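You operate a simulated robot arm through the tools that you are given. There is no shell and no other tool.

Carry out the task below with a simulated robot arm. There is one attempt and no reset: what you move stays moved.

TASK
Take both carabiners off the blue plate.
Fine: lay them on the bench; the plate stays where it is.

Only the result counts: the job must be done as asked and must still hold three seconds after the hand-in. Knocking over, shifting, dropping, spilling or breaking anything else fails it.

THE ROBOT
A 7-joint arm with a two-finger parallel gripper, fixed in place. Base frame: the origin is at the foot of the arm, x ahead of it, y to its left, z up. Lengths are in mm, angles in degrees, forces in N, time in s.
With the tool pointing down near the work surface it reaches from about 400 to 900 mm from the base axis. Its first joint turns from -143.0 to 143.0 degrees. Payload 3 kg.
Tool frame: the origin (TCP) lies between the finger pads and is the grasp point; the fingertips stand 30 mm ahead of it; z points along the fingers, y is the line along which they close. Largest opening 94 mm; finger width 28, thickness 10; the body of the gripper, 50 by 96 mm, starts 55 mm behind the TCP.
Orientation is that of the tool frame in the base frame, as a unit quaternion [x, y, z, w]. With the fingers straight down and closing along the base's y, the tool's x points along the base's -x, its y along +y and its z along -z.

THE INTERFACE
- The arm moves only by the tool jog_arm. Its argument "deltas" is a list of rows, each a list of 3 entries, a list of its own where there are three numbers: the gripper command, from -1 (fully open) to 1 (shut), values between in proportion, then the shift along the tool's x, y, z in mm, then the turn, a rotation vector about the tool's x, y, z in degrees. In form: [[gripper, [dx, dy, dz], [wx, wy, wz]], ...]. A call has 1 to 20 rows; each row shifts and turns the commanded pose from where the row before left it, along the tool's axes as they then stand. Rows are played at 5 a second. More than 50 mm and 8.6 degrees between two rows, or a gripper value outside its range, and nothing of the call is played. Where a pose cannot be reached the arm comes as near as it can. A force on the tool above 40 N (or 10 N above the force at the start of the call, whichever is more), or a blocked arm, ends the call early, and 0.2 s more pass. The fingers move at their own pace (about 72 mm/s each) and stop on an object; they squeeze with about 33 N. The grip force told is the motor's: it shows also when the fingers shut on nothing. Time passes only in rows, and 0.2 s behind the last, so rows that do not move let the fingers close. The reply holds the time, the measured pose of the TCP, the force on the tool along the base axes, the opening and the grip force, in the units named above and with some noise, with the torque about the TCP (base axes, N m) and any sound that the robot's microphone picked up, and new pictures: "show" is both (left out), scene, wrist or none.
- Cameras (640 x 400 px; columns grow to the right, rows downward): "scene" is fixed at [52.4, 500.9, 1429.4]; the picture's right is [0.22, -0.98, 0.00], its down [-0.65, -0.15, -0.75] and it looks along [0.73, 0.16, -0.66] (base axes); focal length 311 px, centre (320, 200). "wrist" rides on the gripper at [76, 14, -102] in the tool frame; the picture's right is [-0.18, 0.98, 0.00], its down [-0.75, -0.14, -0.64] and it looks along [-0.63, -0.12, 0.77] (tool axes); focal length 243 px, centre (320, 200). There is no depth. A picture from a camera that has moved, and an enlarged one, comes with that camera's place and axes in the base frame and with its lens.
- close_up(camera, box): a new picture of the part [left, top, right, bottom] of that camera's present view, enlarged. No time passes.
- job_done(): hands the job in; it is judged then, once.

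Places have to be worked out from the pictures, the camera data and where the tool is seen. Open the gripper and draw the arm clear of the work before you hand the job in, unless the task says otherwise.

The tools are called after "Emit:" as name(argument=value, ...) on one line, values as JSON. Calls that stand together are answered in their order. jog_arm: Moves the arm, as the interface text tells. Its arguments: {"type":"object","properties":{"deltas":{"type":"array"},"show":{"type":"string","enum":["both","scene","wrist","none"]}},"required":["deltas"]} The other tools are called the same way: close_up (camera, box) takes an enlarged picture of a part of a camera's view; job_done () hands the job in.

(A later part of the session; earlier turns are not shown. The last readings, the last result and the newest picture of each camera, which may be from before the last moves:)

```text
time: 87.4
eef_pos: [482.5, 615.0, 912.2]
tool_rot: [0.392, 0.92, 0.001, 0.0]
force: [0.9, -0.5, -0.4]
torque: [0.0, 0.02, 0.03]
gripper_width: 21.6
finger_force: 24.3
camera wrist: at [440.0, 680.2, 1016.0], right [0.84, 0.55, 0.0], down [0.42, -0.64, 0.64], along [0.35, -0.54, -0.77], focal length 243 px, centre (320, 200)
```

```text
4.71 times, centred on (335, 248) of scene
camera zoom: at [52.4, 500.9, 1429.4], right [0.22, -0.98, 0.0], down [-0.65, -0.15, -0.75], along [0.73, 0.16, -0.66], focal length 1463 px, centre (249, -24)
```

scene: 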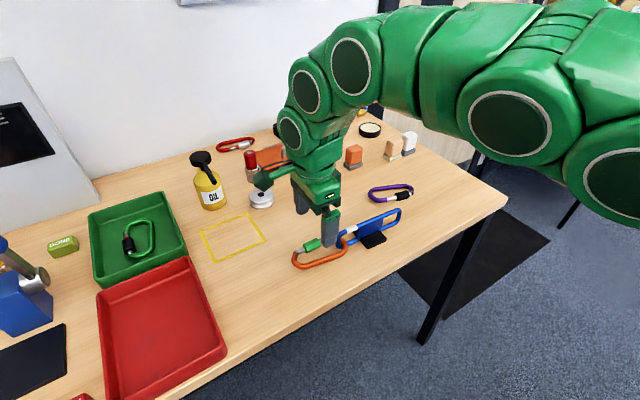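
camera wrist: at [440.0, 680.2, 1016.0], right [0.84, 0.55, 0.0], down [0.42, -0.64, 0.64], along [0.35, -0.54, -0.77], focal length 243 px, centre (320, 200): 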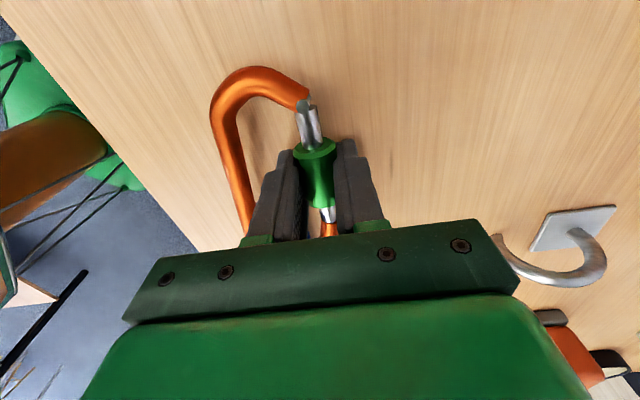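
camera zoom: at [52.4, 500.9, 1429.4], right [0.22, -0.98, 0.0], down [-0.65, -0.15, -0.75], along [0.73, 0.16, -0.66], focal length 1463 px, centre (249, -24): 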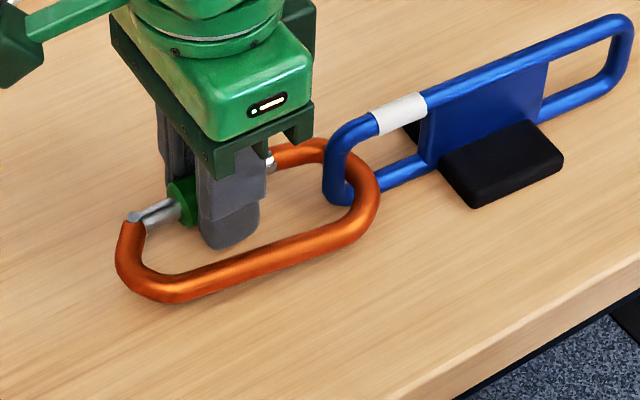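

Gripped at 21.6 mm. To have tilt clearance I'll regrip 6 mm higher, then roll the tool about the gate axis, pivoting at the sleeve, and check whether the sleeve turns or advances.

Emit:
jog_arm(deltas=[[0.35, [0, 0, 0], [0, 0, 0]], [0.35, [0, 0, -6], [0, 0, 0]], [0.8, [0, 0, 0], [0, 0, 0]], [0.8, [0, 0, 0], [0, 0, 0]], [0.8, [0, 1.6, 0.1], [4, 0, 0]], [0.8, [0, 1.6, 0.1], [4, 0, 0]], [0.8, [0, 1.6, 0.1], [4, 0, 0]], [0.8, [0, 0, 0], [0, 0, 0]]], show="wrist")

Emit:
close_up(camera="wrist", box=[220, 60, 420, 240])

Emit:
close_up(camera="scene", box=[275, 205, 395, 290])

```text
time: 89.2
eef_pos: [484.7, 618.7, 916.7]
tool_rot: [0.39, 0.915, -0.096, -0.042]
force: [-0.2, 0.4, 0.9]
torque: [0.16, -0.12, 0.03]
gripper_width: 21.1
finger_force: 24.7
camera wrist: at [458.3, 698.4, 1016.4], right [0.82, 0.53, -0.2], down [0.52, -0.55, 0.66], along [0.24, -0.65, -0.73], focal length 243 px, centre (320, 200)
```

wrist: 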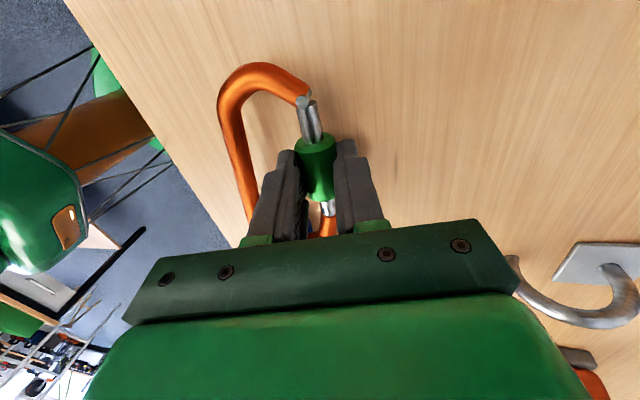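

```text
2.22 times, centred on (320, 150) of wrist
camera zoom: at [458.3, 698.4, 1016.4], right [0.82, 0.53, -0.2], down [0.52, -0.55, 0.66], along [0.24, -0.65, -0.73], focal length 539 px, centre (320, 311)
```

zoom: 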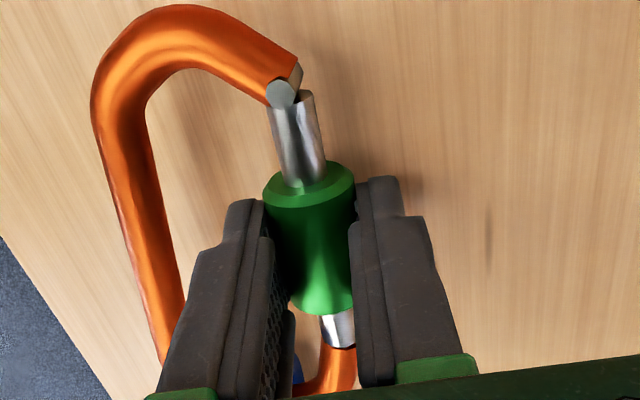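

```text
4.71 times, centred on (335, 248) of scene
camera zoom: at [52.4, 500.9, 1429.4], right [0.22, -0.98, 0.0], down [-0.65, -0.15, -0.75], along [0.73, 0.16, -0.66], focal length 1463 px, centre (249, -24)
```

zoom: 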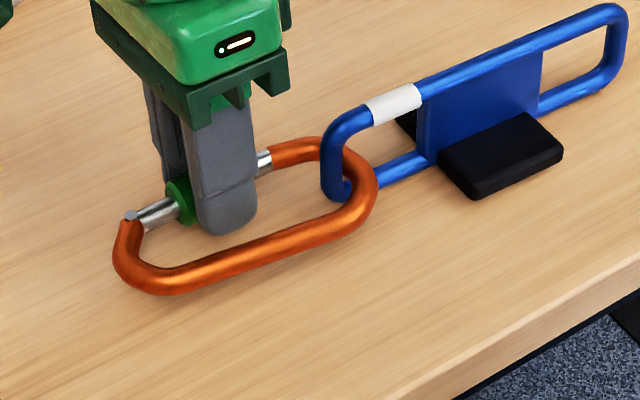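

The whole assembly rolled with the tool, so the sleeve doesn't turn in this direction. I'll return to level and try the opposite direction gently.

Emit:
jog_arm(deltas=[[0.8, [0, -1.6, 0.1], [-4, 0, 0]], [0.8, [0, -1.6, 0.1], [-4, 0, 0]], [0.8, [0, -1.6, 0.1], [-4, 0, 0]], [0.8, [0, 0, 0], [0, 0, 0]], [0.8, [0, -1.6, 0.1], [-4, 0, 0]], [0.8, [0, -1.6, 0.1], [-4, 0, 0]], [0.8, [0, 0, 0], [0, 0, 0]]], show="wrist")

Emit:
close_up(camera="wrist", box=[220, 60, 420, 240])

Emit:
close_up(camera="scene", box=[275, 205, 395, 290])

```text
time: 90.8
eef_pos: [478.5, 615.2, 917.5]
tool_rot: [0.391, 0.918, 0.064, 0.028]
force: [-1.0, 0.5, -0.3]
torque: [0.01, -0.02, 0.01]
gripper_width: 21.6
finger_force: 24.2
camera wrist: at [426.4, 668.7, 1022.3], right [0.83, 0.54, 0.14], down [0.36, -0.7, 0.62], along [0.43, -0.46, -0.78], focal length 243 px, centre (320, 200)
```

wrist: 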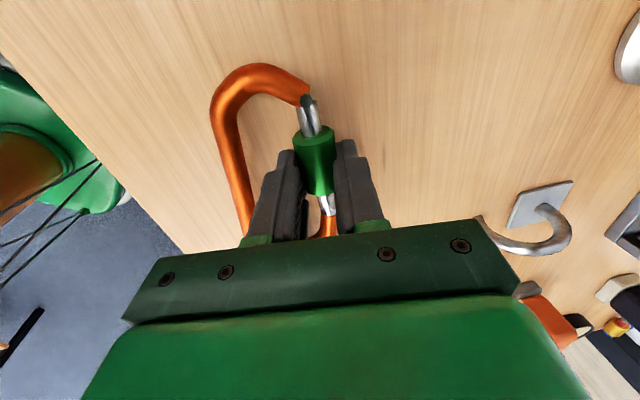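

```text
2.22 times, centred on (320, 150) of wrist
camera zoom: at [426.4, 668.7, 1022.3], right [0.83, 0.54, 0.14], down [0.36, -0.7, 0.62], along [0.43, -0.46, -0.78], focal length 539 px, centre (320, 311)
```

zoom: 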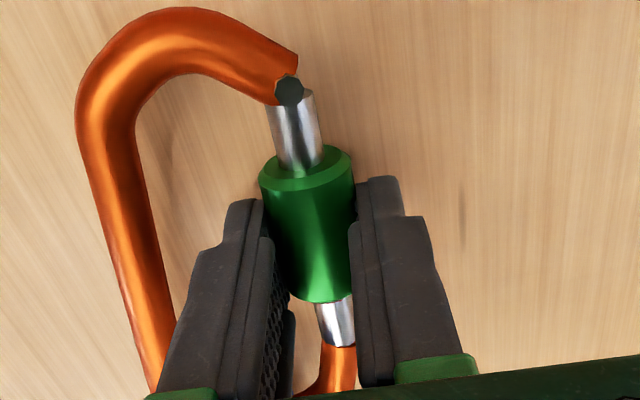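

```text
4.71 times, centred on (335, 248) of scene
camera zoom: at [52.4, 500.9, 1429.4], right [0.22, -0.98, 0.0], down [-0.65, -0.15, -0.75], along [0.73, 0.16, -0.66], focal length 1463 px, centre (249, -24)
```

zoom: 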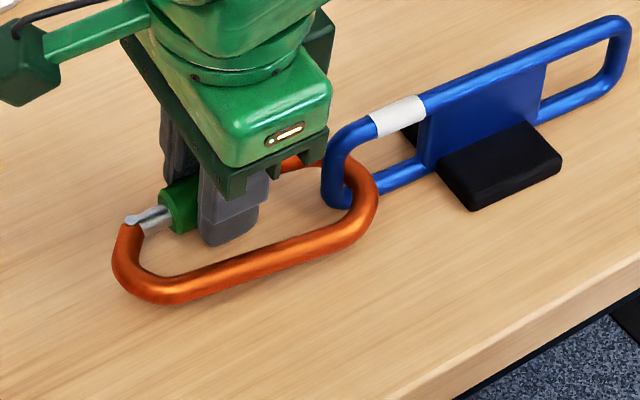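

In this direction the torque is near zero, the plate stayed level, and the sleeve advanced about 4–5 mm towards the hinge. It's a screw sleeve and this direction unscrews it. I'll continue turning a further 8° and check.

Emit:
jog_arm(deltas=[[0.8, [0, -1.4, 0.1], [-4, 0, 0]], [0.8, [0, -1.4, 0.1], [-4, 0, 0]], [0.8, [0, 0, 0], [0, 0, 0]]], show="wrist")

Emit:
close_up(camera="wrist", box=[220, 60, 420, 240])

Emit:
close_up(camera="scene", box=[275, 205, 395, 290])

```text
time: 91.6
eef_pos: [476.8, 613.6, 917.8]
tool_rot: [0.388, 0.911, 0.129, 0.054]
force: [-0.3, 0.1, -3.1]
torque: [0.05, 0.08, 0.02]
gripper_width: 21.3
finger_force: 23.8
camera wrist: at [414.5, 657.4, 1021.5], right [0.81, 0.52, 0.27], down [0.3, -0.76, 0.58], along [0.51, -0.39, -0.77], focal length 243 px, centre (320, 200)
```

wrist: 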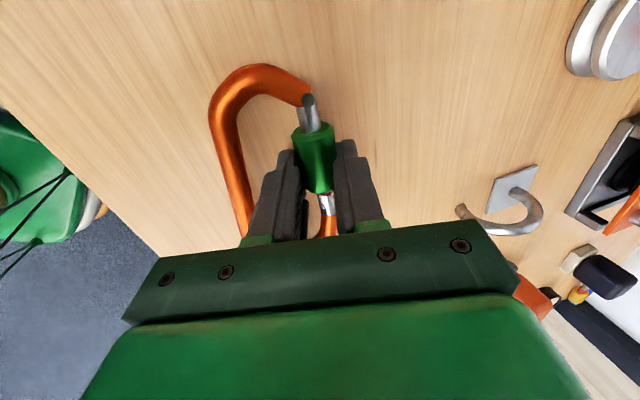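

```text
2.22 times, centred on (320, 150) of wrist
camera zoom: at [414.5, 657.4, 1021.5], right [0.81, 0.52, 0.27], down [0.3, -0.76, 0.58], along [0.51, -0.39, -0.77], focal length 539 px, centre (320, 311)
```

zoom: 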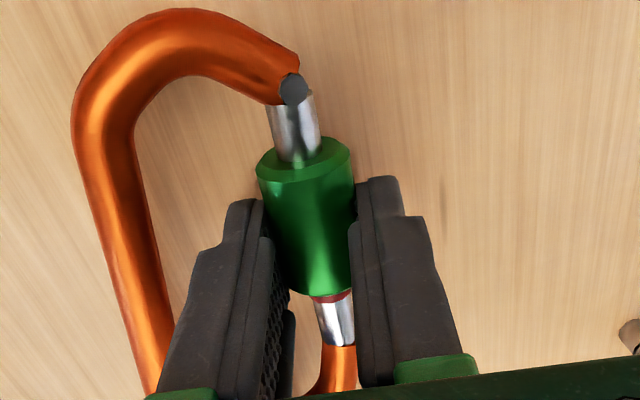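

```text
4.71 times, centred on (335, 248) of scene
camera zoom: at [52.4, 500.9, 1429.4], right [0.22, -0.98, 0.0], down [-0.65, -0.15, -0.75], along [0.73, 0.16, -0.66], focal length 1463 px, centre (249, -24)
```

zoom: 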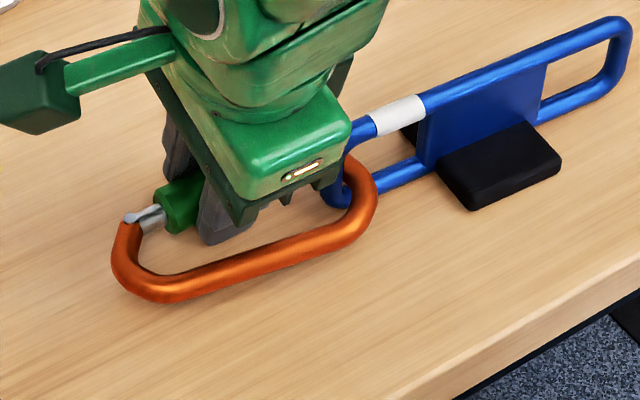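

The red band is appearing, so it is unlocking. I'll ratchet: open slightly, lift 8 mm, swing the tool back to +16° tilt, lower and regrip the sleeve.

Emit:
jog_arm(deltas=[[0.36, [0, 0, 0], [0, 0, 0]], [0.36, [0, 2.2, -7.7], [0, 0, 0]], [0.36, [0, 3.97, 0.58], [8, 0, 0]], [0.36, [0, 3.97, 0.58], [8, 0, 0]], [0.36, [0, 3.97, 0.58], [8, 0, 0]], [0.36, [0, 3.97, 0.58], [8, 0, 0]], [0.36, [0, 0, 0], [0, 0, 0]]], show="wrist")

Emit:
close_up(camera="wrist", box=[220, 60, 420, 240])

Emit:
close_up(camera="scene", box=[275, 205, 395, 290])

```text
time: 93.2
eef_pos: [489.6, 623.1, 924.5]
tool_rot: [0.389, 0.91, -0.128, -0.055]
force: [-1.1, -1.5, -1.1]
torque: [-0.01, 0.01, 0.03]
gripper_width: 30.4
finger_force: 0.5
camera wrist: at [468.2, 708.0, 1019.6], right [0.81, 0.52, -0.27], down [0.55, -0.51, 0.66], along [0.2, -0.68, -0.7], focal length 243 px, centre (320, 200)
```

wrist: 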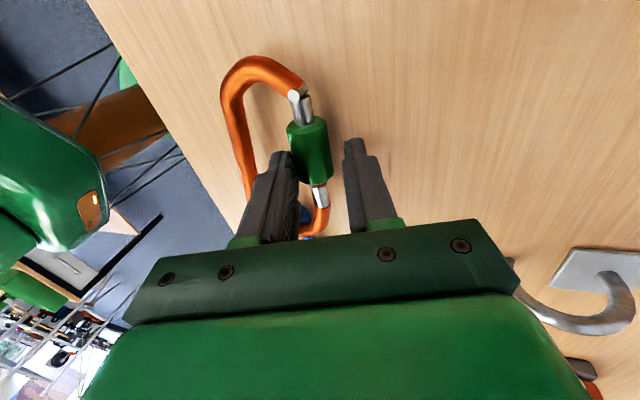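

```text
2.22 times, centred on (320, 150) of wrist
camera zoom: at [468.2, 708.0, 1019.6], right [0.81, 0.52, -0.27], down [0.55, -0.51, 0.66], along [0.2, -0.68, -0.7], focal length 539 px, centre (320, 311)
```

zoom: 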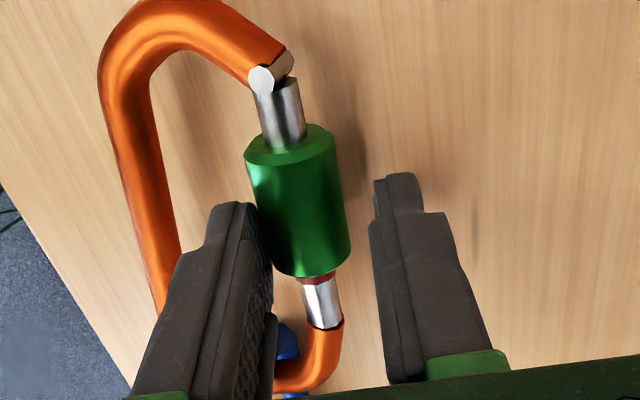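

```text
4.71 times, centred on (335, 248) of scene
camera zoom: at [52.4, 500.9, 1429.4], right [0.22, -0.98, 0.0], down [-0.65, -0.15, -0.75], along [0.73, 0.16, -0.66], focal length 1463 px, centre (249, -24)
```

zoom: 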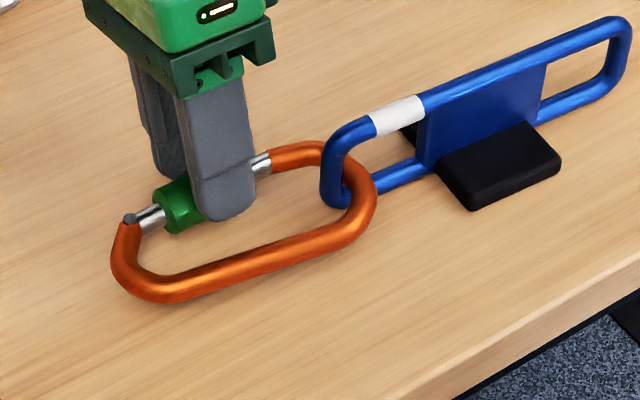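

The sleeve stayed put with the red band showing. I'll centre (−3.5 mm), lower 4.7 mm, regrip and turn another −32°.

Emit:
jog_arm(deltas=[[0.36, [0, -3.5, 4.7], [0, 0, 0]], [0.36, [0, 0, 0], [0, 0, 0]], [0.8, [0, 0, 0], [0, 0, 0]], [0.8, [0, 0, 0], [0, 0, 0]], [0.8, [0, -1.68, 0.06], [-4, 0, 0]], [0.8, [0, -1.68, 0.06], [-4, 0, 0]], [0.8, [0, -1.68, 0.06], [-4, 0, 0]], [0.8, [0, -1.68, 0.06], [-4, 0, 0]], [0.8, [0, 0, 0], [0, 0, 0]]], show="wrist")

Emit:
close_up(camera="wrist", box=[220, 60, 420, 240])

Emit:
close_up(camera="scene", box=[275, 205, 395, 290])

```text
time: 95.2
eef_pos: [480.7, 613.9, 920.8]
tool_rot: [0.392, 0.92, 0.0, 0.0]
force: [0.2, -1.8, -2.1]
torque: [0.13, 0.14, 0.0]
gripper_width: 21.3
finger_force: 23.3
camera wrist: at [438.5, 679.2, 1024.9], right [0.84, 0.55, 0.0], down [0.42, -0.64, 0.64], along [0.35, -0.54, -0.77], focal length 243 px, centre (320, 200)
```

wrist: 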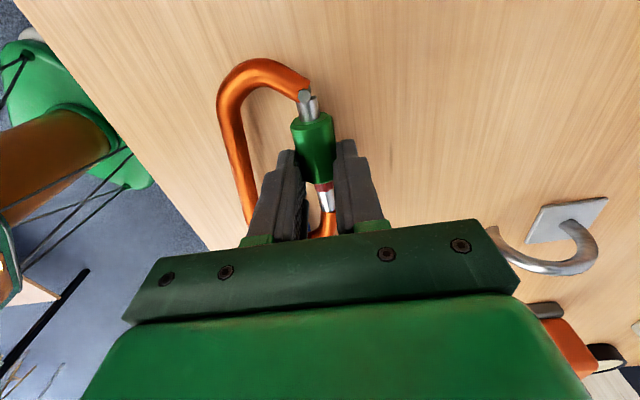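

```text
2.22 times, centred on (320, 150) of wrist
camera zoom: at [438.5, 679.2, 1024.9], right [0.84, 0.55, 0.0], down [0.42, -0.64, 0.64], along [0.35, -0.54, -0.77], focal length 539 px, centre (320, 311)
```

zoom: 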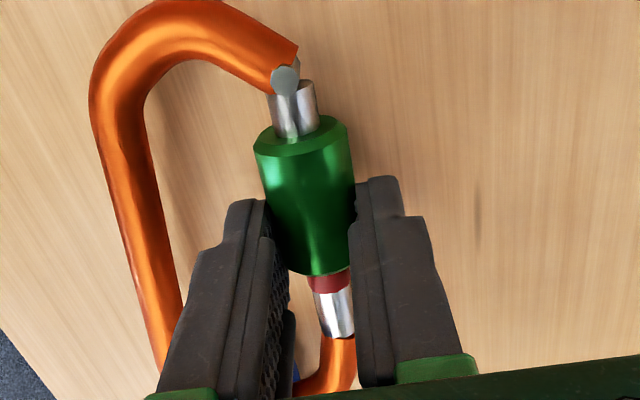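

```text
4.71 times, centred on (335, 248) of scene
camera zoom: at [52.4, 500.9, 1429.4], right [0.22, -0.98, 0.0], down [-0.65, -0.15, -0.75], along [0.73, 0.16, -0.66], focal length 1463 px, centre (249, -24)
```

zoom: 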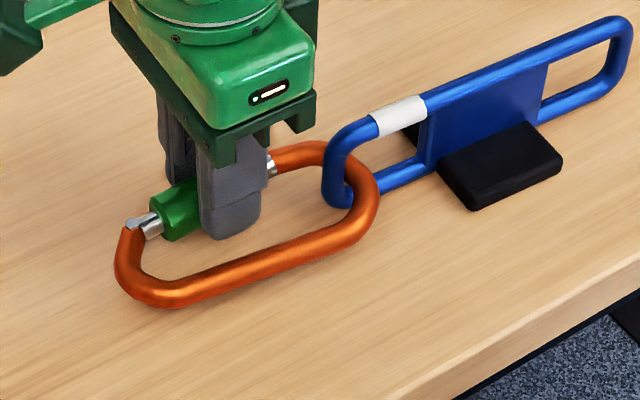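

Progress: the red band is wider, and 16° gives roughly 3 mm. I'll continue another −20°.

Emit:
jog_arm(deltas=[[0.8, [0, -1.68, 0.06], [-4, 0, 0]], [0.8, [0, -1.68, 0.06], [-4, 0, 0]], [0.8, [0, -1.68, 0.06], [-4, 0, 0]], [0.8, [0, -1.68, 0.06], [-4, 0, 0]], [0.8, [0, -1.68, 0.06], [-4, 0, 0]], [0.8, [0, 0, 0], [0, 0, 0]]], show="wrist")

Emit:
close_up(camera="wrist", box=[220, 60, 420, 240])

Emit:
close_up(camera="scene", box=[275, 205, 395, 290])

```text
time: 96.6
eef_pos: [475.3, 610.1, 919.0]
tool_rot: [0.385, 0.906, 0.161, 0.069]
force: [-0.2, -0.5, -0.2]
torque: [0.01, 0.15, 0.02]
gripper_width: 21.3
finger_force: 24.3
camera wrist: at [407.2, 649.4, 1022.6], right [0.79, 0.51, 0.34], down [0.27, -0.79, 0.55], along [0.55, -0.35, -0.76], focal length 243 px, centre (320, 200)
```

wrist: 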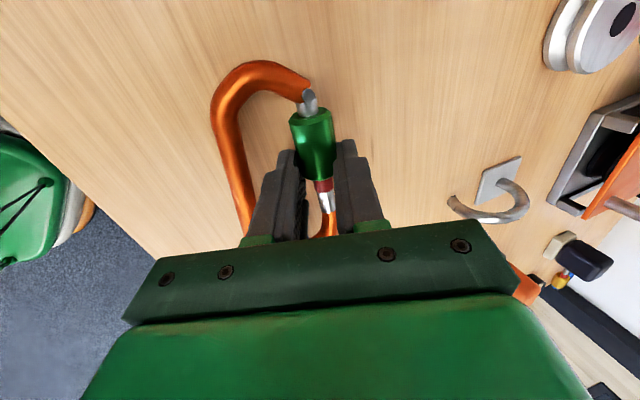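

```text
2.22 times, centred on (320, 150) of wrist
camera zoom: at [407.2, 649.4, 1022.6], right [0.79, 0.51, 0.34], down [0.27, -0.79, 0.55], along [0.55, -0.35, -0.76], focal length 539 px, centre (320, 311)
```

zoom: 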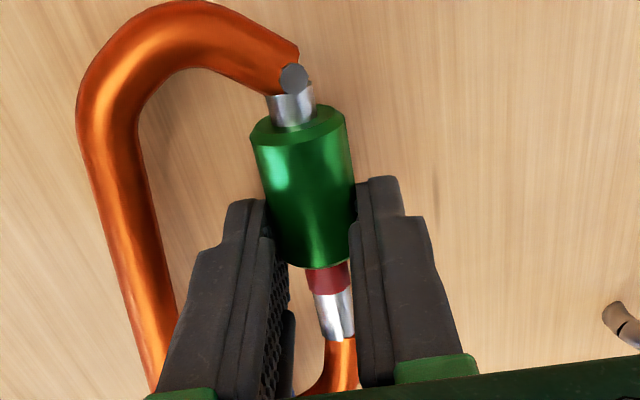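

```text
4.71 times, centred on (335, 248) of scene
camera zoom: at [52.4, 500.9, 1429.4], right [0.22, -0.98, 0.0], down [-0.65, -0.15, -0.75], along [0.73, 0.16, -0.66], focal length 1463 px, centre (249, -24)
```

zoom: 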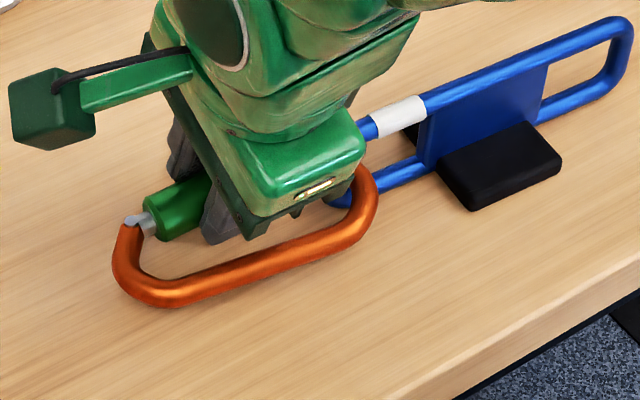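

Almost there: the red band is mostly exposed and the sleeve is close to the hinge. One more ratchet: open, lift, swing back and re-centre +6 mm along the sleeve.

Emit:
jog_arm(deltas=[[0.36, [0, 0, 0], [0, 0, 0]], [0.36, [0, 2.7, -7.5], [0, 0, 0]], [0.36, [3, 3.97, 0.58], [8, 0, 0]], [0.36, [3, 3.97, 0.58], [8, 0, 0]], [0.36, [0, 3.97, 0.58], [8, 0, 0]], [0.36, [0, 3.97, 0.58], [8, 0, 0]], [0.36, [0, 0, 0], [0, 0, 0]]], show="wrist")

Emit:
close_up(camera="wrist", box=[220, 60, 420, 240])

```text
time: 98.2
eef_pos: [482.0, 625.2, 926.7]
tool_rot: [0.39, 0.915, -0.097, -0.042]
force: [0.2, 0.0, -0.3]
torque: [0.0, 0.0, 0.01]
gripper_width: 30.2
finger_force: 0.0
camera wrist: at [455.7, 704.1, 1025.1], right [0.82, 0.53, -0.21], down [0.52, -0.55, 0.66], along [0.24, -0.65, -0.72], focal length 243 px, centre (320, 200)
```

wrist: 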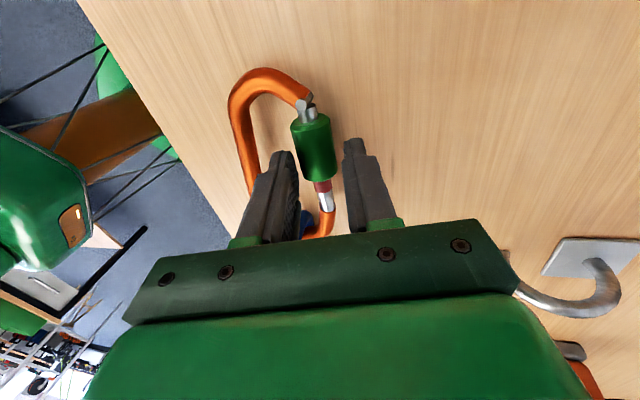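

```text
2.22 times, centred on (320, 150) of wrist
camera zoom: at [455.7, 704.1, 1025.1], right [0.82, 0.53, -0.21], down [0.52, -0.55, 0.66], along [0.24, -0.65, -0.72], focal length 539 px, centre (320, 311)
```

zoom: 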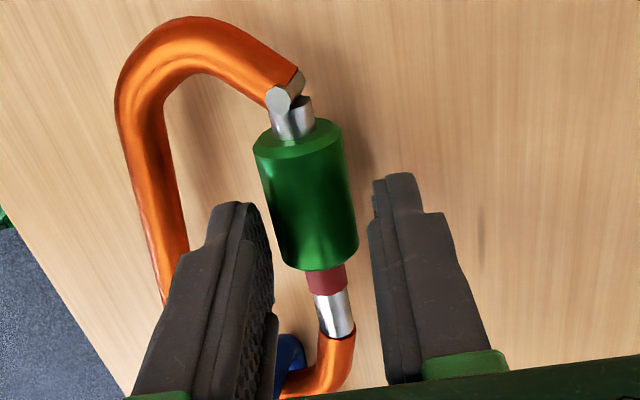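

Now lower, regrip and turn −32° more.

Emit:
jog_arm(deltas=[[0.36, [2, -2, 5], [0, 0, 0]], [0.36, [0, 0, 0], [0, 0, 0]], [0.8, [0, 0, 0], [0, 0, 0]], [0.8, [0, 0, 0], [0, 0, 0]], [0.8, [0, -1.68, 0.06], [-4, 0, 0]], [0.8, [0, -1.68, 0.06], [-4, 0, 0]], [0.8, [0, -1.68, 0.06], [-4, 0, 0]], [0.8, [0, -1.68, 0.06], [-4, 0, 0]], [0.8, [0, -1.68, 0.06], [-4, 0, 0]], [0.8, [0, -1.68, 0.06], [-4, 0, 0]], [0.8, [0, 0, 0], [0, 0, 0]]], show="wrist")

Emit:
close_up(camera="wrist", box=[220, 60, 420, 240])

Emit:
close_up(camera="scene", box=[275, 205, 395, 290])

```text
time: 100.6
eef_pos: [472.0, 617.1, 923.0]
tool_rot: [0.389, 0.915, 0.097, 0.041]
force: [0.2, -0.7, -0.1]
torque: [-0.05, 0.14, 0.04]
gripper_width: 21.3
finger_force: 24.3
camera wrist: at [414.5, 666.8, 1027.9], right [0.82, 0.53, 0.21], down [0.33, -0.73, 0.6], along [0.47, -0.42, -0.77], focal length 243 px, centre (320, 200)
```

wrist: 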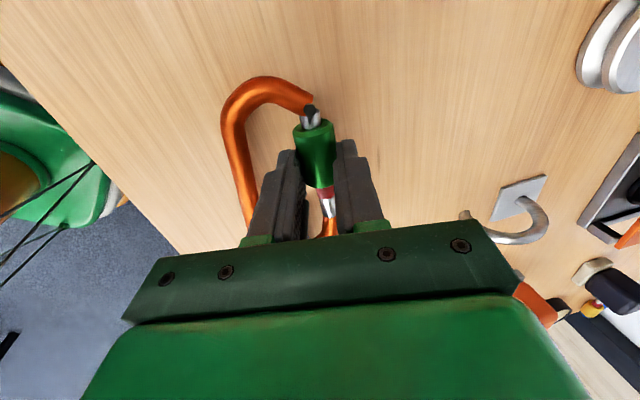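

```text
2.22 times, centred on (320, 150) of wrist
camera zoom: at [414.5, 666.8, 1027.9], right [0.82, 0.53, 0.21], down [0.33, -0.73, 0.6], along [0.47, -0.42, -0.77], focal length 539 px, centre (320, 311)
```

zoom: 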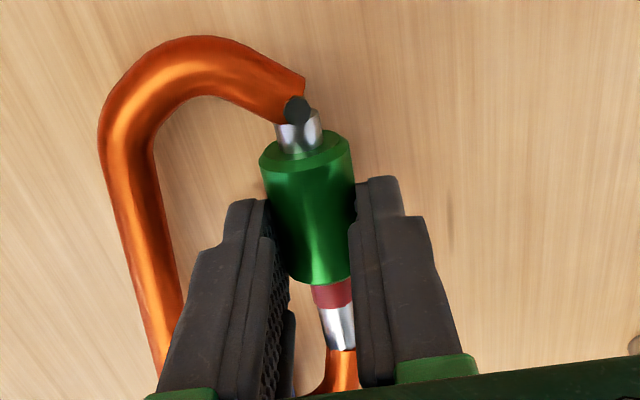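

```text
4.71 times, centred on (335, 248) of scene
camera zoom: at [52.4, 500.9, 1429.4], right [0.22, -0.98, 0.0], down [-0.65, -0.15, -0.75], along [0.73, 0.16, -0.66], focal length 1463 px, centre (249, -24)
```

zoom: 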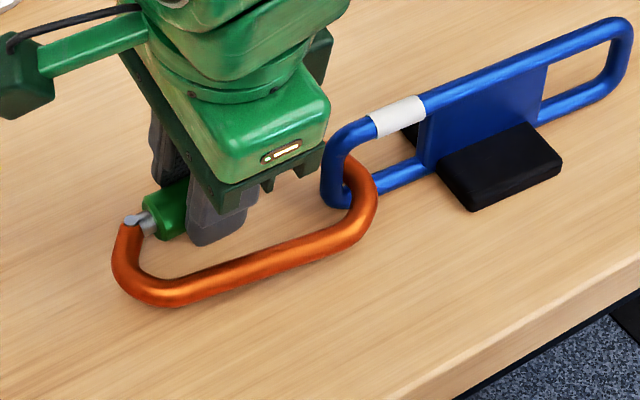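

The red band grew a little more. I'll turn another −8° to see whether it's at the end of travel.

Emit:
jog_arm(deltas=[[0.8, [0, -1.68, 0.06], [-4, 0, 0]], [0.8, [0, -1.68, 0.06], [-4, 0, 0]], [0.8, [0, -1.68, 0.06], [-4, 0, 0]], [0.8, [0, 0, 0], [0, 0, 0]]], show="none")

Emit:
close_up(camera="wrist", box=[220, 60, 420, 240])

Emit:
close_up(camera="scene", box=[275, 205, 395, 290])

```text
time: 101.6
eef_pos: [467.2, 614.6, 921.5]
tool_rot: [0.384, 0.9, 0.19, 0.082]
force: [0.7, -0.4, -0.1]
torque: [0.04, 0.09, 0.07]
gripper_width: 21.6
finger_force: 23.6
```

```text
2.22 times, centred on (320, 150) of wrist
camera zoom: at [395.8, 648.3, 1021.9], right [0.78, 0.49, 0.4], down [0.24, -0.81, 0.53], along [0.58, -0.31, -0.75], focal length 539 px, centre (320, 311)
```

zoom: 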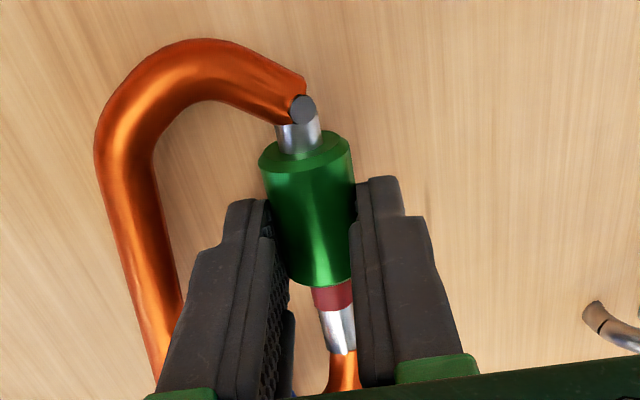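

```text
4.71 times, centred on (335, 248) of scene
camera zoom: at [52.4, 500.9, 1429.4], right [0.22, -0.98, 0.0], down [-0.65, -0.15, -0.75], along [0.73, 0.16, -0.66], focal length 1463 px, centre (249, -24)
```

zoom: 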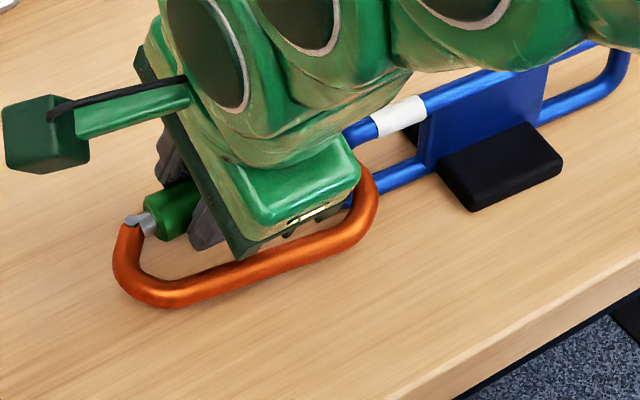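

No further advance, so the sleeve is at its end stop with the red band fully exposed: orange is unlocked. I'll release, rise, level the tool and look again.

Emit:
jog_arm(deltas=[[0.36, [0, 0, 0], [0, 0, 0]], [0.36, [0, 4.1, -9.1], [0, 0, 0]], [0.36, [0, 4.6, 0.8], [8, 0, 0]], [0.36, [0, 4.6, 0.8], [8, 0, 0]], [0.36, [0, 4.6, 0.8], [8, 0, 0]], [0.36, [0, 0, -25], [0, 0, 0]], [0, [0, 0, -35], [0, 0, 0]], [-0.9, [0, 0, -20], [0, 0, 0]], [-0.95, [0, 0, 0], [0, 0, 0]]], show="both")

Emit:
close_up(camera="wrist", box=[200, 20, 440, 220])

Emit:
close_up(camera="scene", box=[275, 205, 395, 290])

```text
time: 103.6
eef_pos: [477.0, 620.3, 1012.0]
tool_rot: [0.392, 0.92, 0.0, 0.0]
force: [-0.4, -1.2, 0.3]
torque: [-0.04, -0.01, -0.02]
gripper_width: 91.5
finger_force: 0.0
camera wrist: at [435.0, 685.8, 1115.5], right [0.84, 0.55, 0.0], down [0.42, -0.64, 0.64], along [0.35, -0.54, -0.77], focal length 243 px, centre (320, 200)
```

scene: 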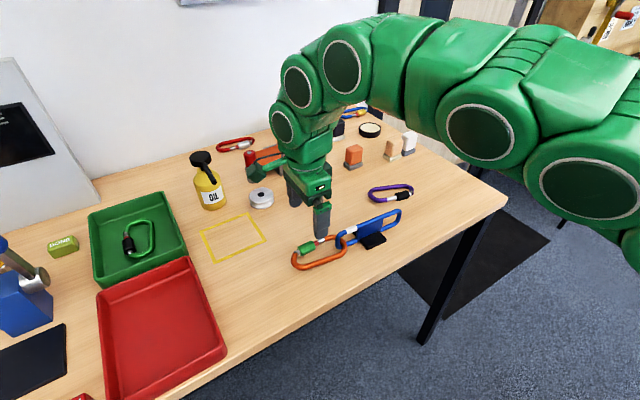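
wrist: 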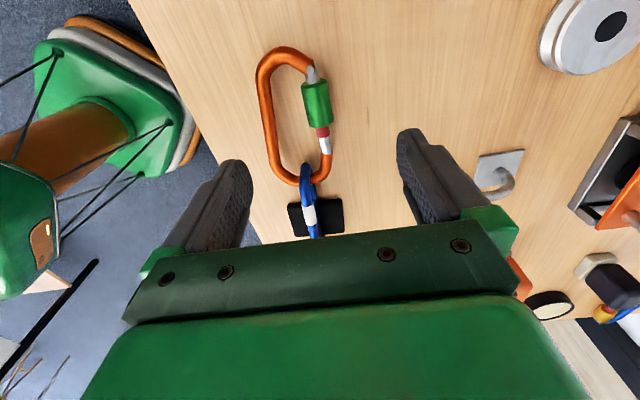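

```text
2.00 times, centred on (320, 120) of wrist
camera zoom: at [435.0, 685.8, 1115.5], right [0.84, 0.55, 0.0], down [0.42, -0.64, 0.64], along [0.35, -0.54, -0.77], focal length 485 px, centre (320, 360)
```

zoom: 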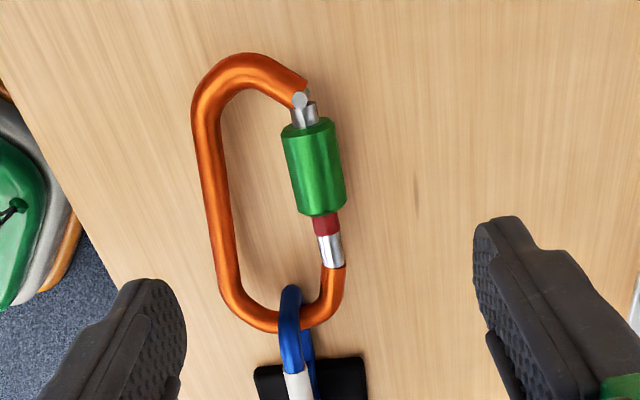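

```text
4.71 times, centred on (335, 248) of scene
camera zoom: at [52.4, 500.9, 1429.4], right [0.22, -0.98, 0.0], down [-0.65, -0.15, -0.75], along [0.73, 0.16, -0.66], focal length 1463 px, centre (249, -24)
```

zoom: 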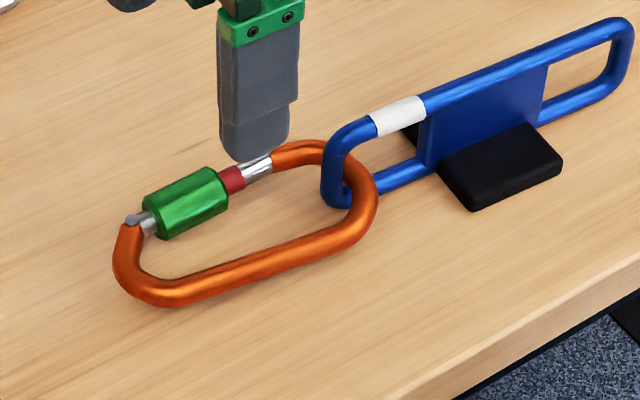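

Orange shows its red band just like the spares, so it's unlocked. I'll set up the same squeeze as for purple: rotate the tool 21° clockwise, centre near (452, 617) so the fingers span the widest part near the hinge, and descend to just above it.

Emit:
jog_arm(deltas=[[-0.95, [0, 0, 0], [0, 0, 7]], [-0.95, [0, 0, 0], [0, 0, 7]], [-0.95, [0, 0, 0], [0, 0, 7]], [-0.95, [5.5, -24.9, 0], [0, 0, 0]], [-0.95, [0, 0, 35], [0, 0, 0]], [-0.95, [0, 0, 32], [0, 0, 0]], [-0.95, [0, 0, 0], [0, 0, 0]]], show="both")

Emit:
close_up(camera="wrist", box=[200, 40, 440, 240])

Emit:
close_up(camera="scene", box=[260, 190, 400, 290])

```text
time: 105.2
eef_pos: [453.1, 617.0, 947.2]
tool_rot: [0.553, 0.833, 0.0, 0.0]
force: [-0.3, 0.7, -0.1]
torque: [0.03, -0.02, 0.01]
gripper_width: 91.8
finger_force: 0.1
camera wrist: at [436.1, 692.6, 1051.4], right [0.98, 0.21, 0.0], down [0.16, -0.75, 0.64], along [0.14, -0.63, -0.77], focal length 243 px, centre (320, 200)
```

scene: 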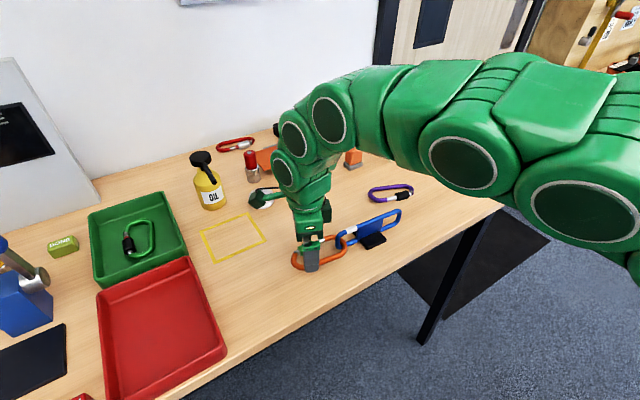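
wrist: 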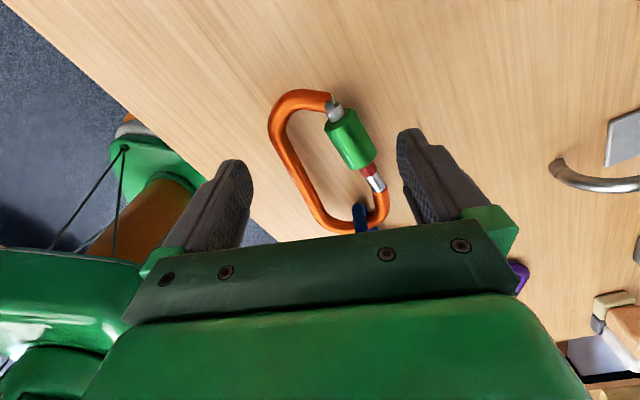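

```text
2.00 times, centred on (320, 140) of wrist
camera zoom: at [436.1, 692.6, 1051.4], right [0.98, 0.21, 0.0], down [0.16, -0.75, 0.64], along [0.14, -0.63, -0.77], focal length 485 px, centre (320, 320)
```

zoom: 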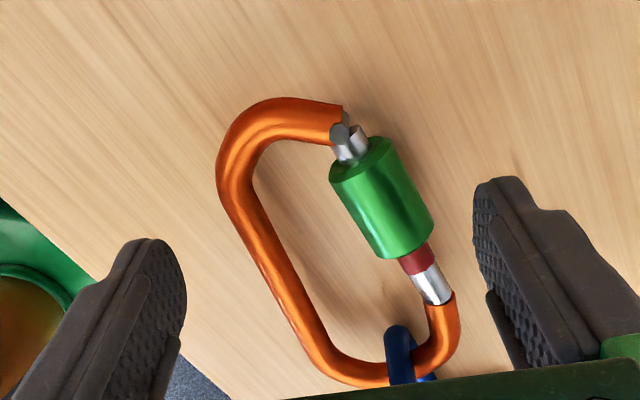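

```text
4.00 times, centred on (330, 240) of scene
camera zoom: at [52.4, 500.9, 1429.4], right [0.22, -0.98, 0.0], down [-0.65, -0.15, -0.75], along [0.73, 0.16, -0.66], focal length 1243 px, centre (280, 40)
```

zoom: 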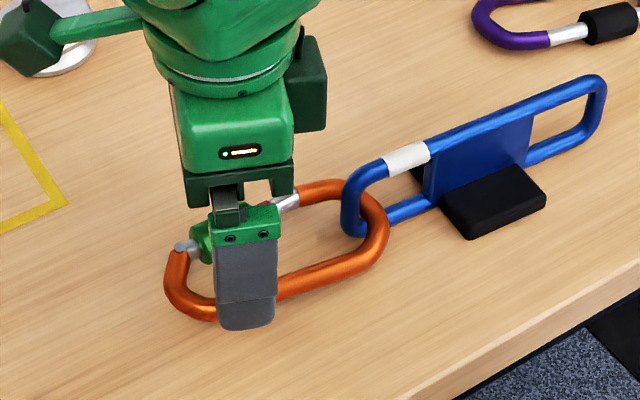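

Clearances are good on both sides. I'll descend to TCP z≈913 and squeeze in steps.

Emit:
jog_arm(deltas=[[-0.95, [0, 0, 18], [0, 0, 0]], [-0.95, [0, 0, 16], [0, 0, 0]], [-0.7, [0, 0, 0], [0, 0, 0]], [-0.55, [0, 0, 0], [0, 0, 0]], [-0.45, [0, 0, 0], [0, 0, 0]], [-0.35, [0, 0, 0], [0, 0, 0]], [-0.35, [0, 0, 0], [0, 0, 0]]], show="wrist")

Emit:
close_up(camera="wrist", box=[200, 60, 440, 260])

Emit:
close_up(camera="scene", box=[260, 190, 400, 290])

```text
time: 106.8
eef_pos: [453.1, 619.0, 912.3]
tool_rot: [0.554, 0.833, 0.0, 0.0]
force: [1.0, 0.7, 0.2]
torque: [0.01, -0.05, 0.03]
gripper_width: 63.9
finger_force: 0.1
camera wrist: at [437.2, 694.9, 1015.9], right [0.98, 0.21, 0.0], down [0.16, -0.75, 0.64], along [0.14, -0.63, -0.77], focal length 243 px, centre (320, 200)
```

wrist: 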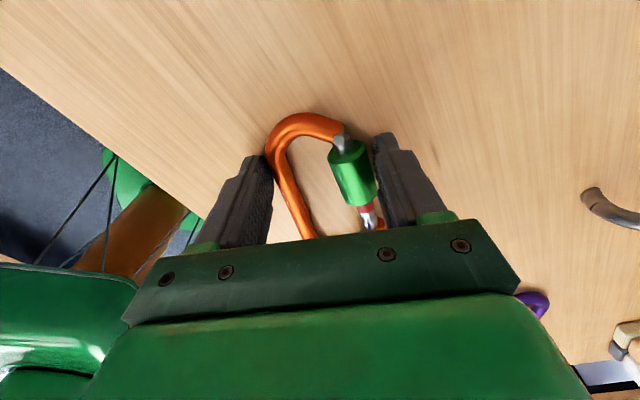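

```text
2.00 times, centred on (320, 160) of wrist
camera zoom: at [437.2, 694.9, 1015.9], right [0.98, 0.21, 0.0], down [0.16, -0.75, 0.64], along [0.14, -0.63, -0.77], focal length 485 px, centre (320, 280)
```

zoom: 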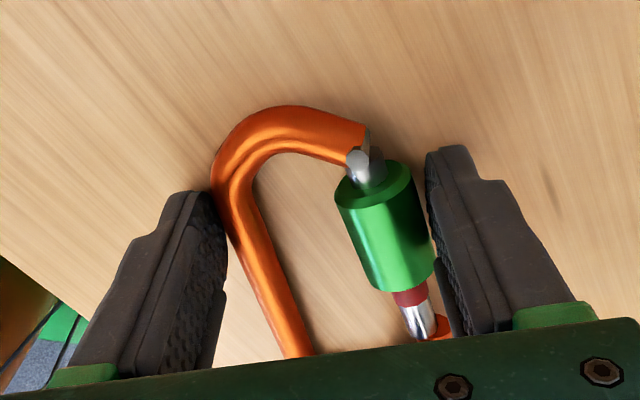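

```text
4.00 times, centred on (330, 240) of scene
camera zoom: at [52.4, 500.9, 1429.4], right [0.22, -0.98, 0.0], down [-0.65, -0.15, -0.75], along [0.73, 0.16, -0.66], focal length 1243 px, centre (280, 40)
```

zoom: 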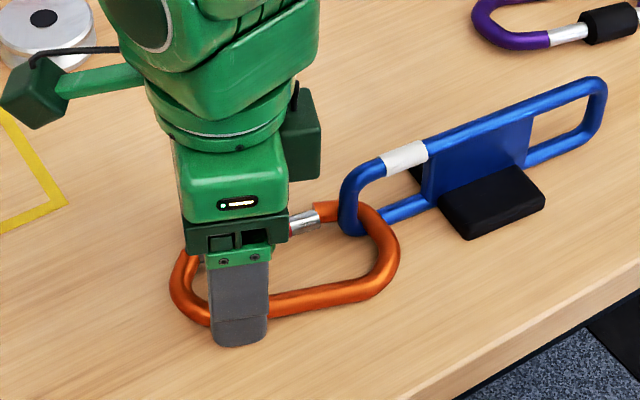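

Orange's gate is now swinging open, so it's unlocked. I'll continue closing to the firm stop.

Emit:
jog_arm(deltas=[[-0.28, [0, 0, 0], [0, 0, 0]], [-0.2, [0, 0, 0], [0, 0, 0]], [-0.12, [0, 0, 0], [0, 0, 0]], [-0.04, [0, 0, 0], [0, 0, 0]], [0.04, [0, 0, 0], [0, 0, 0]], [0.1, [0, 0, 0], [0, 0, 0]], [0.1, [0, 0, 0], [0, 0, 0]]], show="wrist")

Emit:
close_up(camera="wrist", box=[200, 60, 440, 260])

Emit:
close_up(camera="scene", box=[260, 190, 400, 290])

```text
time: 108.4
eef_pos: [453.4, 619.2, 912.2]
tool_rot: [0.553, 0.833, 0.0, -0.001]
force: [-0.2, -0.8, 4.7]
torque: [0.03, 0.12, 0.03]
gripper_width: 52.4
finger_force: 24.3
camera wrist: at [437.3, 694.8, 1016.0], right [0.98, 0.21, 0.0], down [0.16, -0.75, 0.64], along [0.14, -0.63, -0.77], focal length 243 px, centre (320, 200)
```

wrist: 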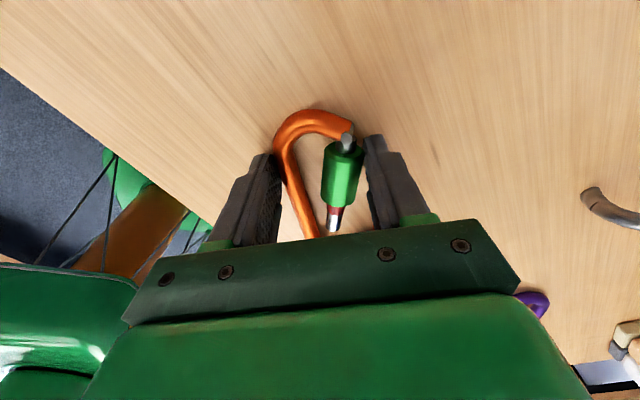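

```text
2.00 times, centred on (320, 160) of wrist
camera zoom: at [437.3, 694.8, 1016.0], right [0.98, 0.21, 0.0], down [0.16, -0.75, 0.64], along [0.14, -0.63, -0.77], focal length 485 px, centre (320, 280)
```

zoom: 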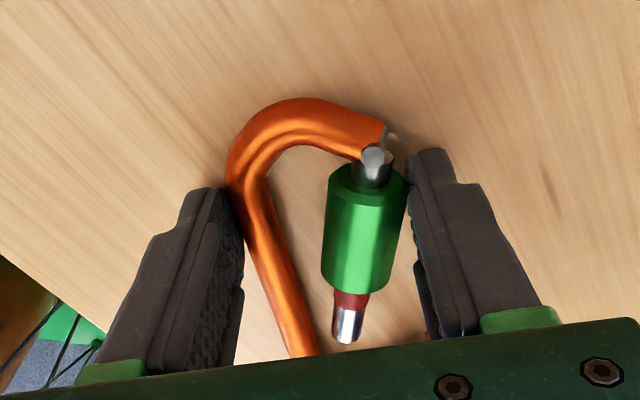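

```text
4.00 times, centred on (330, 240) of scene
camera zoom: at [52.4, 500.9, 1429.4], right [0.22, -0.98, 0.0], down [-0.65, -0.15, -0.75], along [0.73, 0.16, -0.66], focal length 1243 px, centre (280, 40)
```

zoom: 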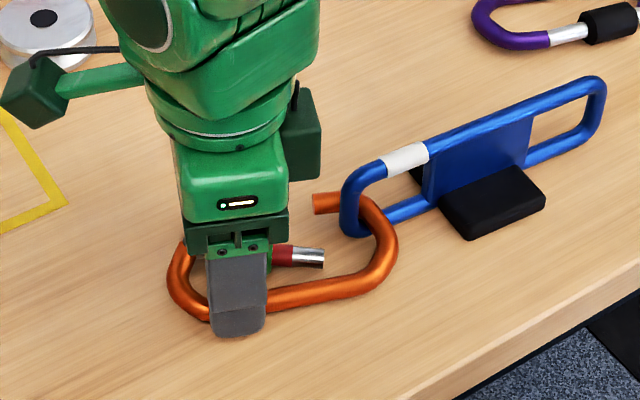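

Firm grip at 52.4 mm, with the gate at its stop and the rod sitting just behind the gap. The orientation is already favourable. I'll slide the carabiner at bench level (−16, +3 mm) so the rod moves into the gap, then check in the scene view.

Emit:
jog_arm(deltas=[[0.2, [-4, 0.8, 0], [0, 0, 0]], [0.2, [-4, 0.8, 0], [0, 0, 0]], [0.2, [-4, 0.8, 0], [0, 0, 0]], [0.2, [-4, 0.7, 0], [0, 0, 0]], [0.2, [0, 0, 0], [0, 0, 0]]], show="wrist")

Emit:
close_up(camera="wrist", box=[200, 60, 440, 260])

Emit:
close_up(camera="scene", box=[260, 190, 400, 290])

```text
time: 109.6
eef_pos: [462.3, 605.7, 912.9]
tool_rot: [0.553, 0.833, -0.001, 0.001]
force: [-2.8, 0.8, 6.6]
torque: [0.08, 0.33, 0.0]
gripper_width: 52.5
finger_force: 23.8
camera wrist: at [446.3, 681.3, 1016.0], right [0.98, 0.21, 0.0], down [0.16, -0.75, 0.64], along [0.14, -0.63, -0.77], focal length 243 px, centre (320, 200)
```

wrist: 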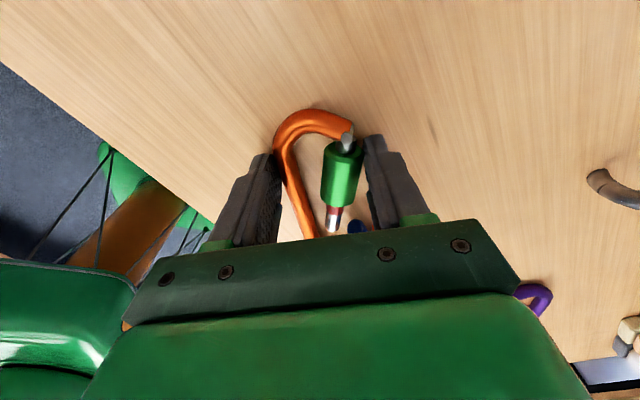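

```text
2.00 times, centred on (320, 160) of wrist
camera zoom: at [446.3, 681.3, 1016.0], right [0.98, 0.21, 0.0], down [0.16, -0.75, 0.64], along [0.14, -0.63, -0.77], focal length 485 px, centre (320, 280)
```

zoom: 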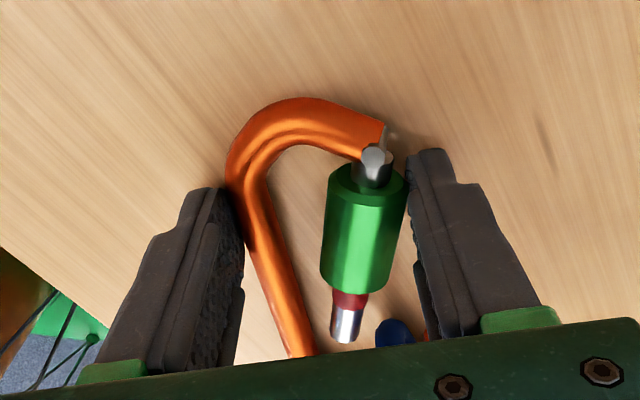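

```text
4.00 times, centred on (330, 240) of scene
camera zoom: at [52.4, 500.9, 1429.4], right [0.22, -0.98, 0.0], down [-0.65, -0.15, -0.75], along [0.73, 0.16, -0.66], focal length 1243 px, centre (280, 40)
```

zoom: 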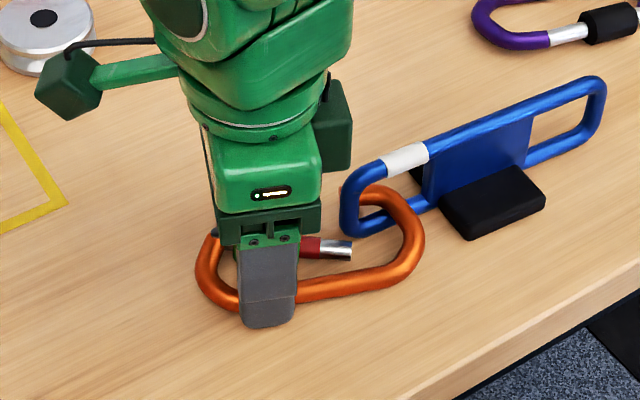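

The nose has moved into the plate's opening and the plate hasn't shifted. The rod looks about 4 mm closer to the nose than to the gate tip, so I'll nudge +3 mm in y, then continue −12 mm in x to bring the rod past the nose tip.

Emit:
jog_arm(deltas=[[0.2, [0, 3, 0], [0, 0, 0]], [0.2, [-4, 0, 0], [0, 0, 0]], [0.2, [-4, 0, 0], [0, 0, 0]], [0.2, [-4, -0.5, 0], [0, 0, 0]], [0.2, [0, 0, 0], [0, 0, 0]]], show="wrist")

Emit:
close_up(camera="wrist", box=[200, 60, 440, 260])

Emit:
close_up(camera="scene", box=[260, 190, 400, 290])

```text
time: 110.8
eef_pos: [468.3, 594.3, 913.0]
tool_rot: [0.552, 0.834, 0.0, 0.0]
force: [-2.6, 1.9, 3.9]
torque: [0.1, 0.19, -0.08]
gripper_width: 52.1
finger_force: 23.5
camera wrist: at [453.3, 670.8, 1015.7], right [0.98, 0.21, 0.0], down [0.16, -0.75, 0.64], along [0.14, -0.63, -0.77], focal length 243 px, centre (320, 200)
```

wrist: 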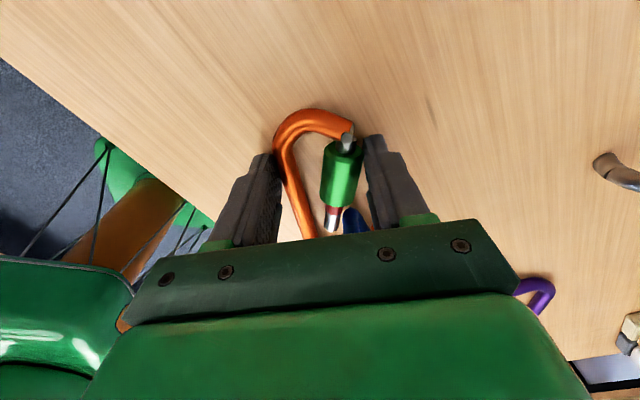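

```text
2.00 times, centred on (320, 160) of wrist
camera zoom: at [453.3, 670.8, 1015.7], right [0.98, 0.21, 0.0], down [0.16, -0.75, 0.64], along [0.14, -0.63, -0.77], focal length 485 px, centre (320, 280)
```

zoom: 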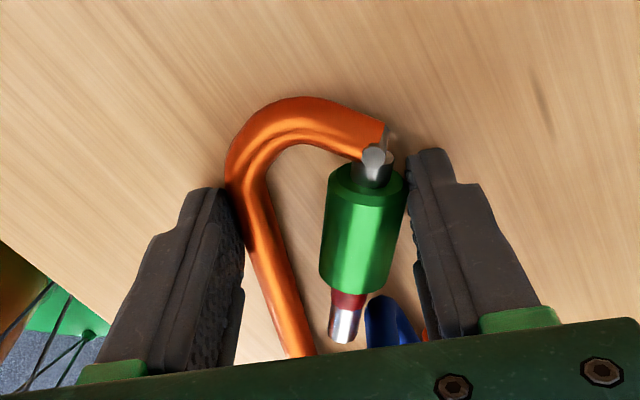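

```text
4.00 times, centred on (330, 240) of scene
camera zoom: at [52.4, 500.9, 1429.4], right [0.22, -0.98, 0.0], down [-0.65, -0.15, -0.75], along [0.73, 0.16, -0.66], focal length 1243 px, centre (280, 40)
```

zoom: 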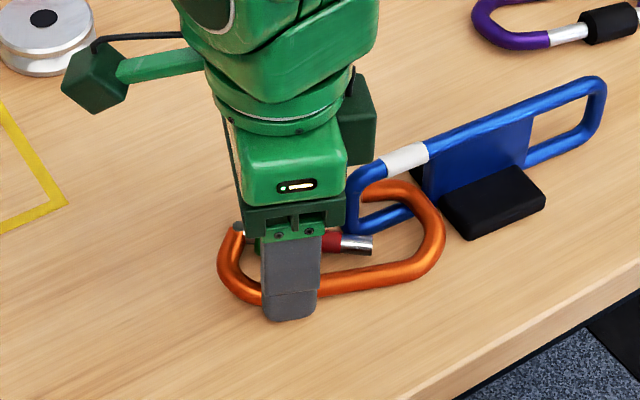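

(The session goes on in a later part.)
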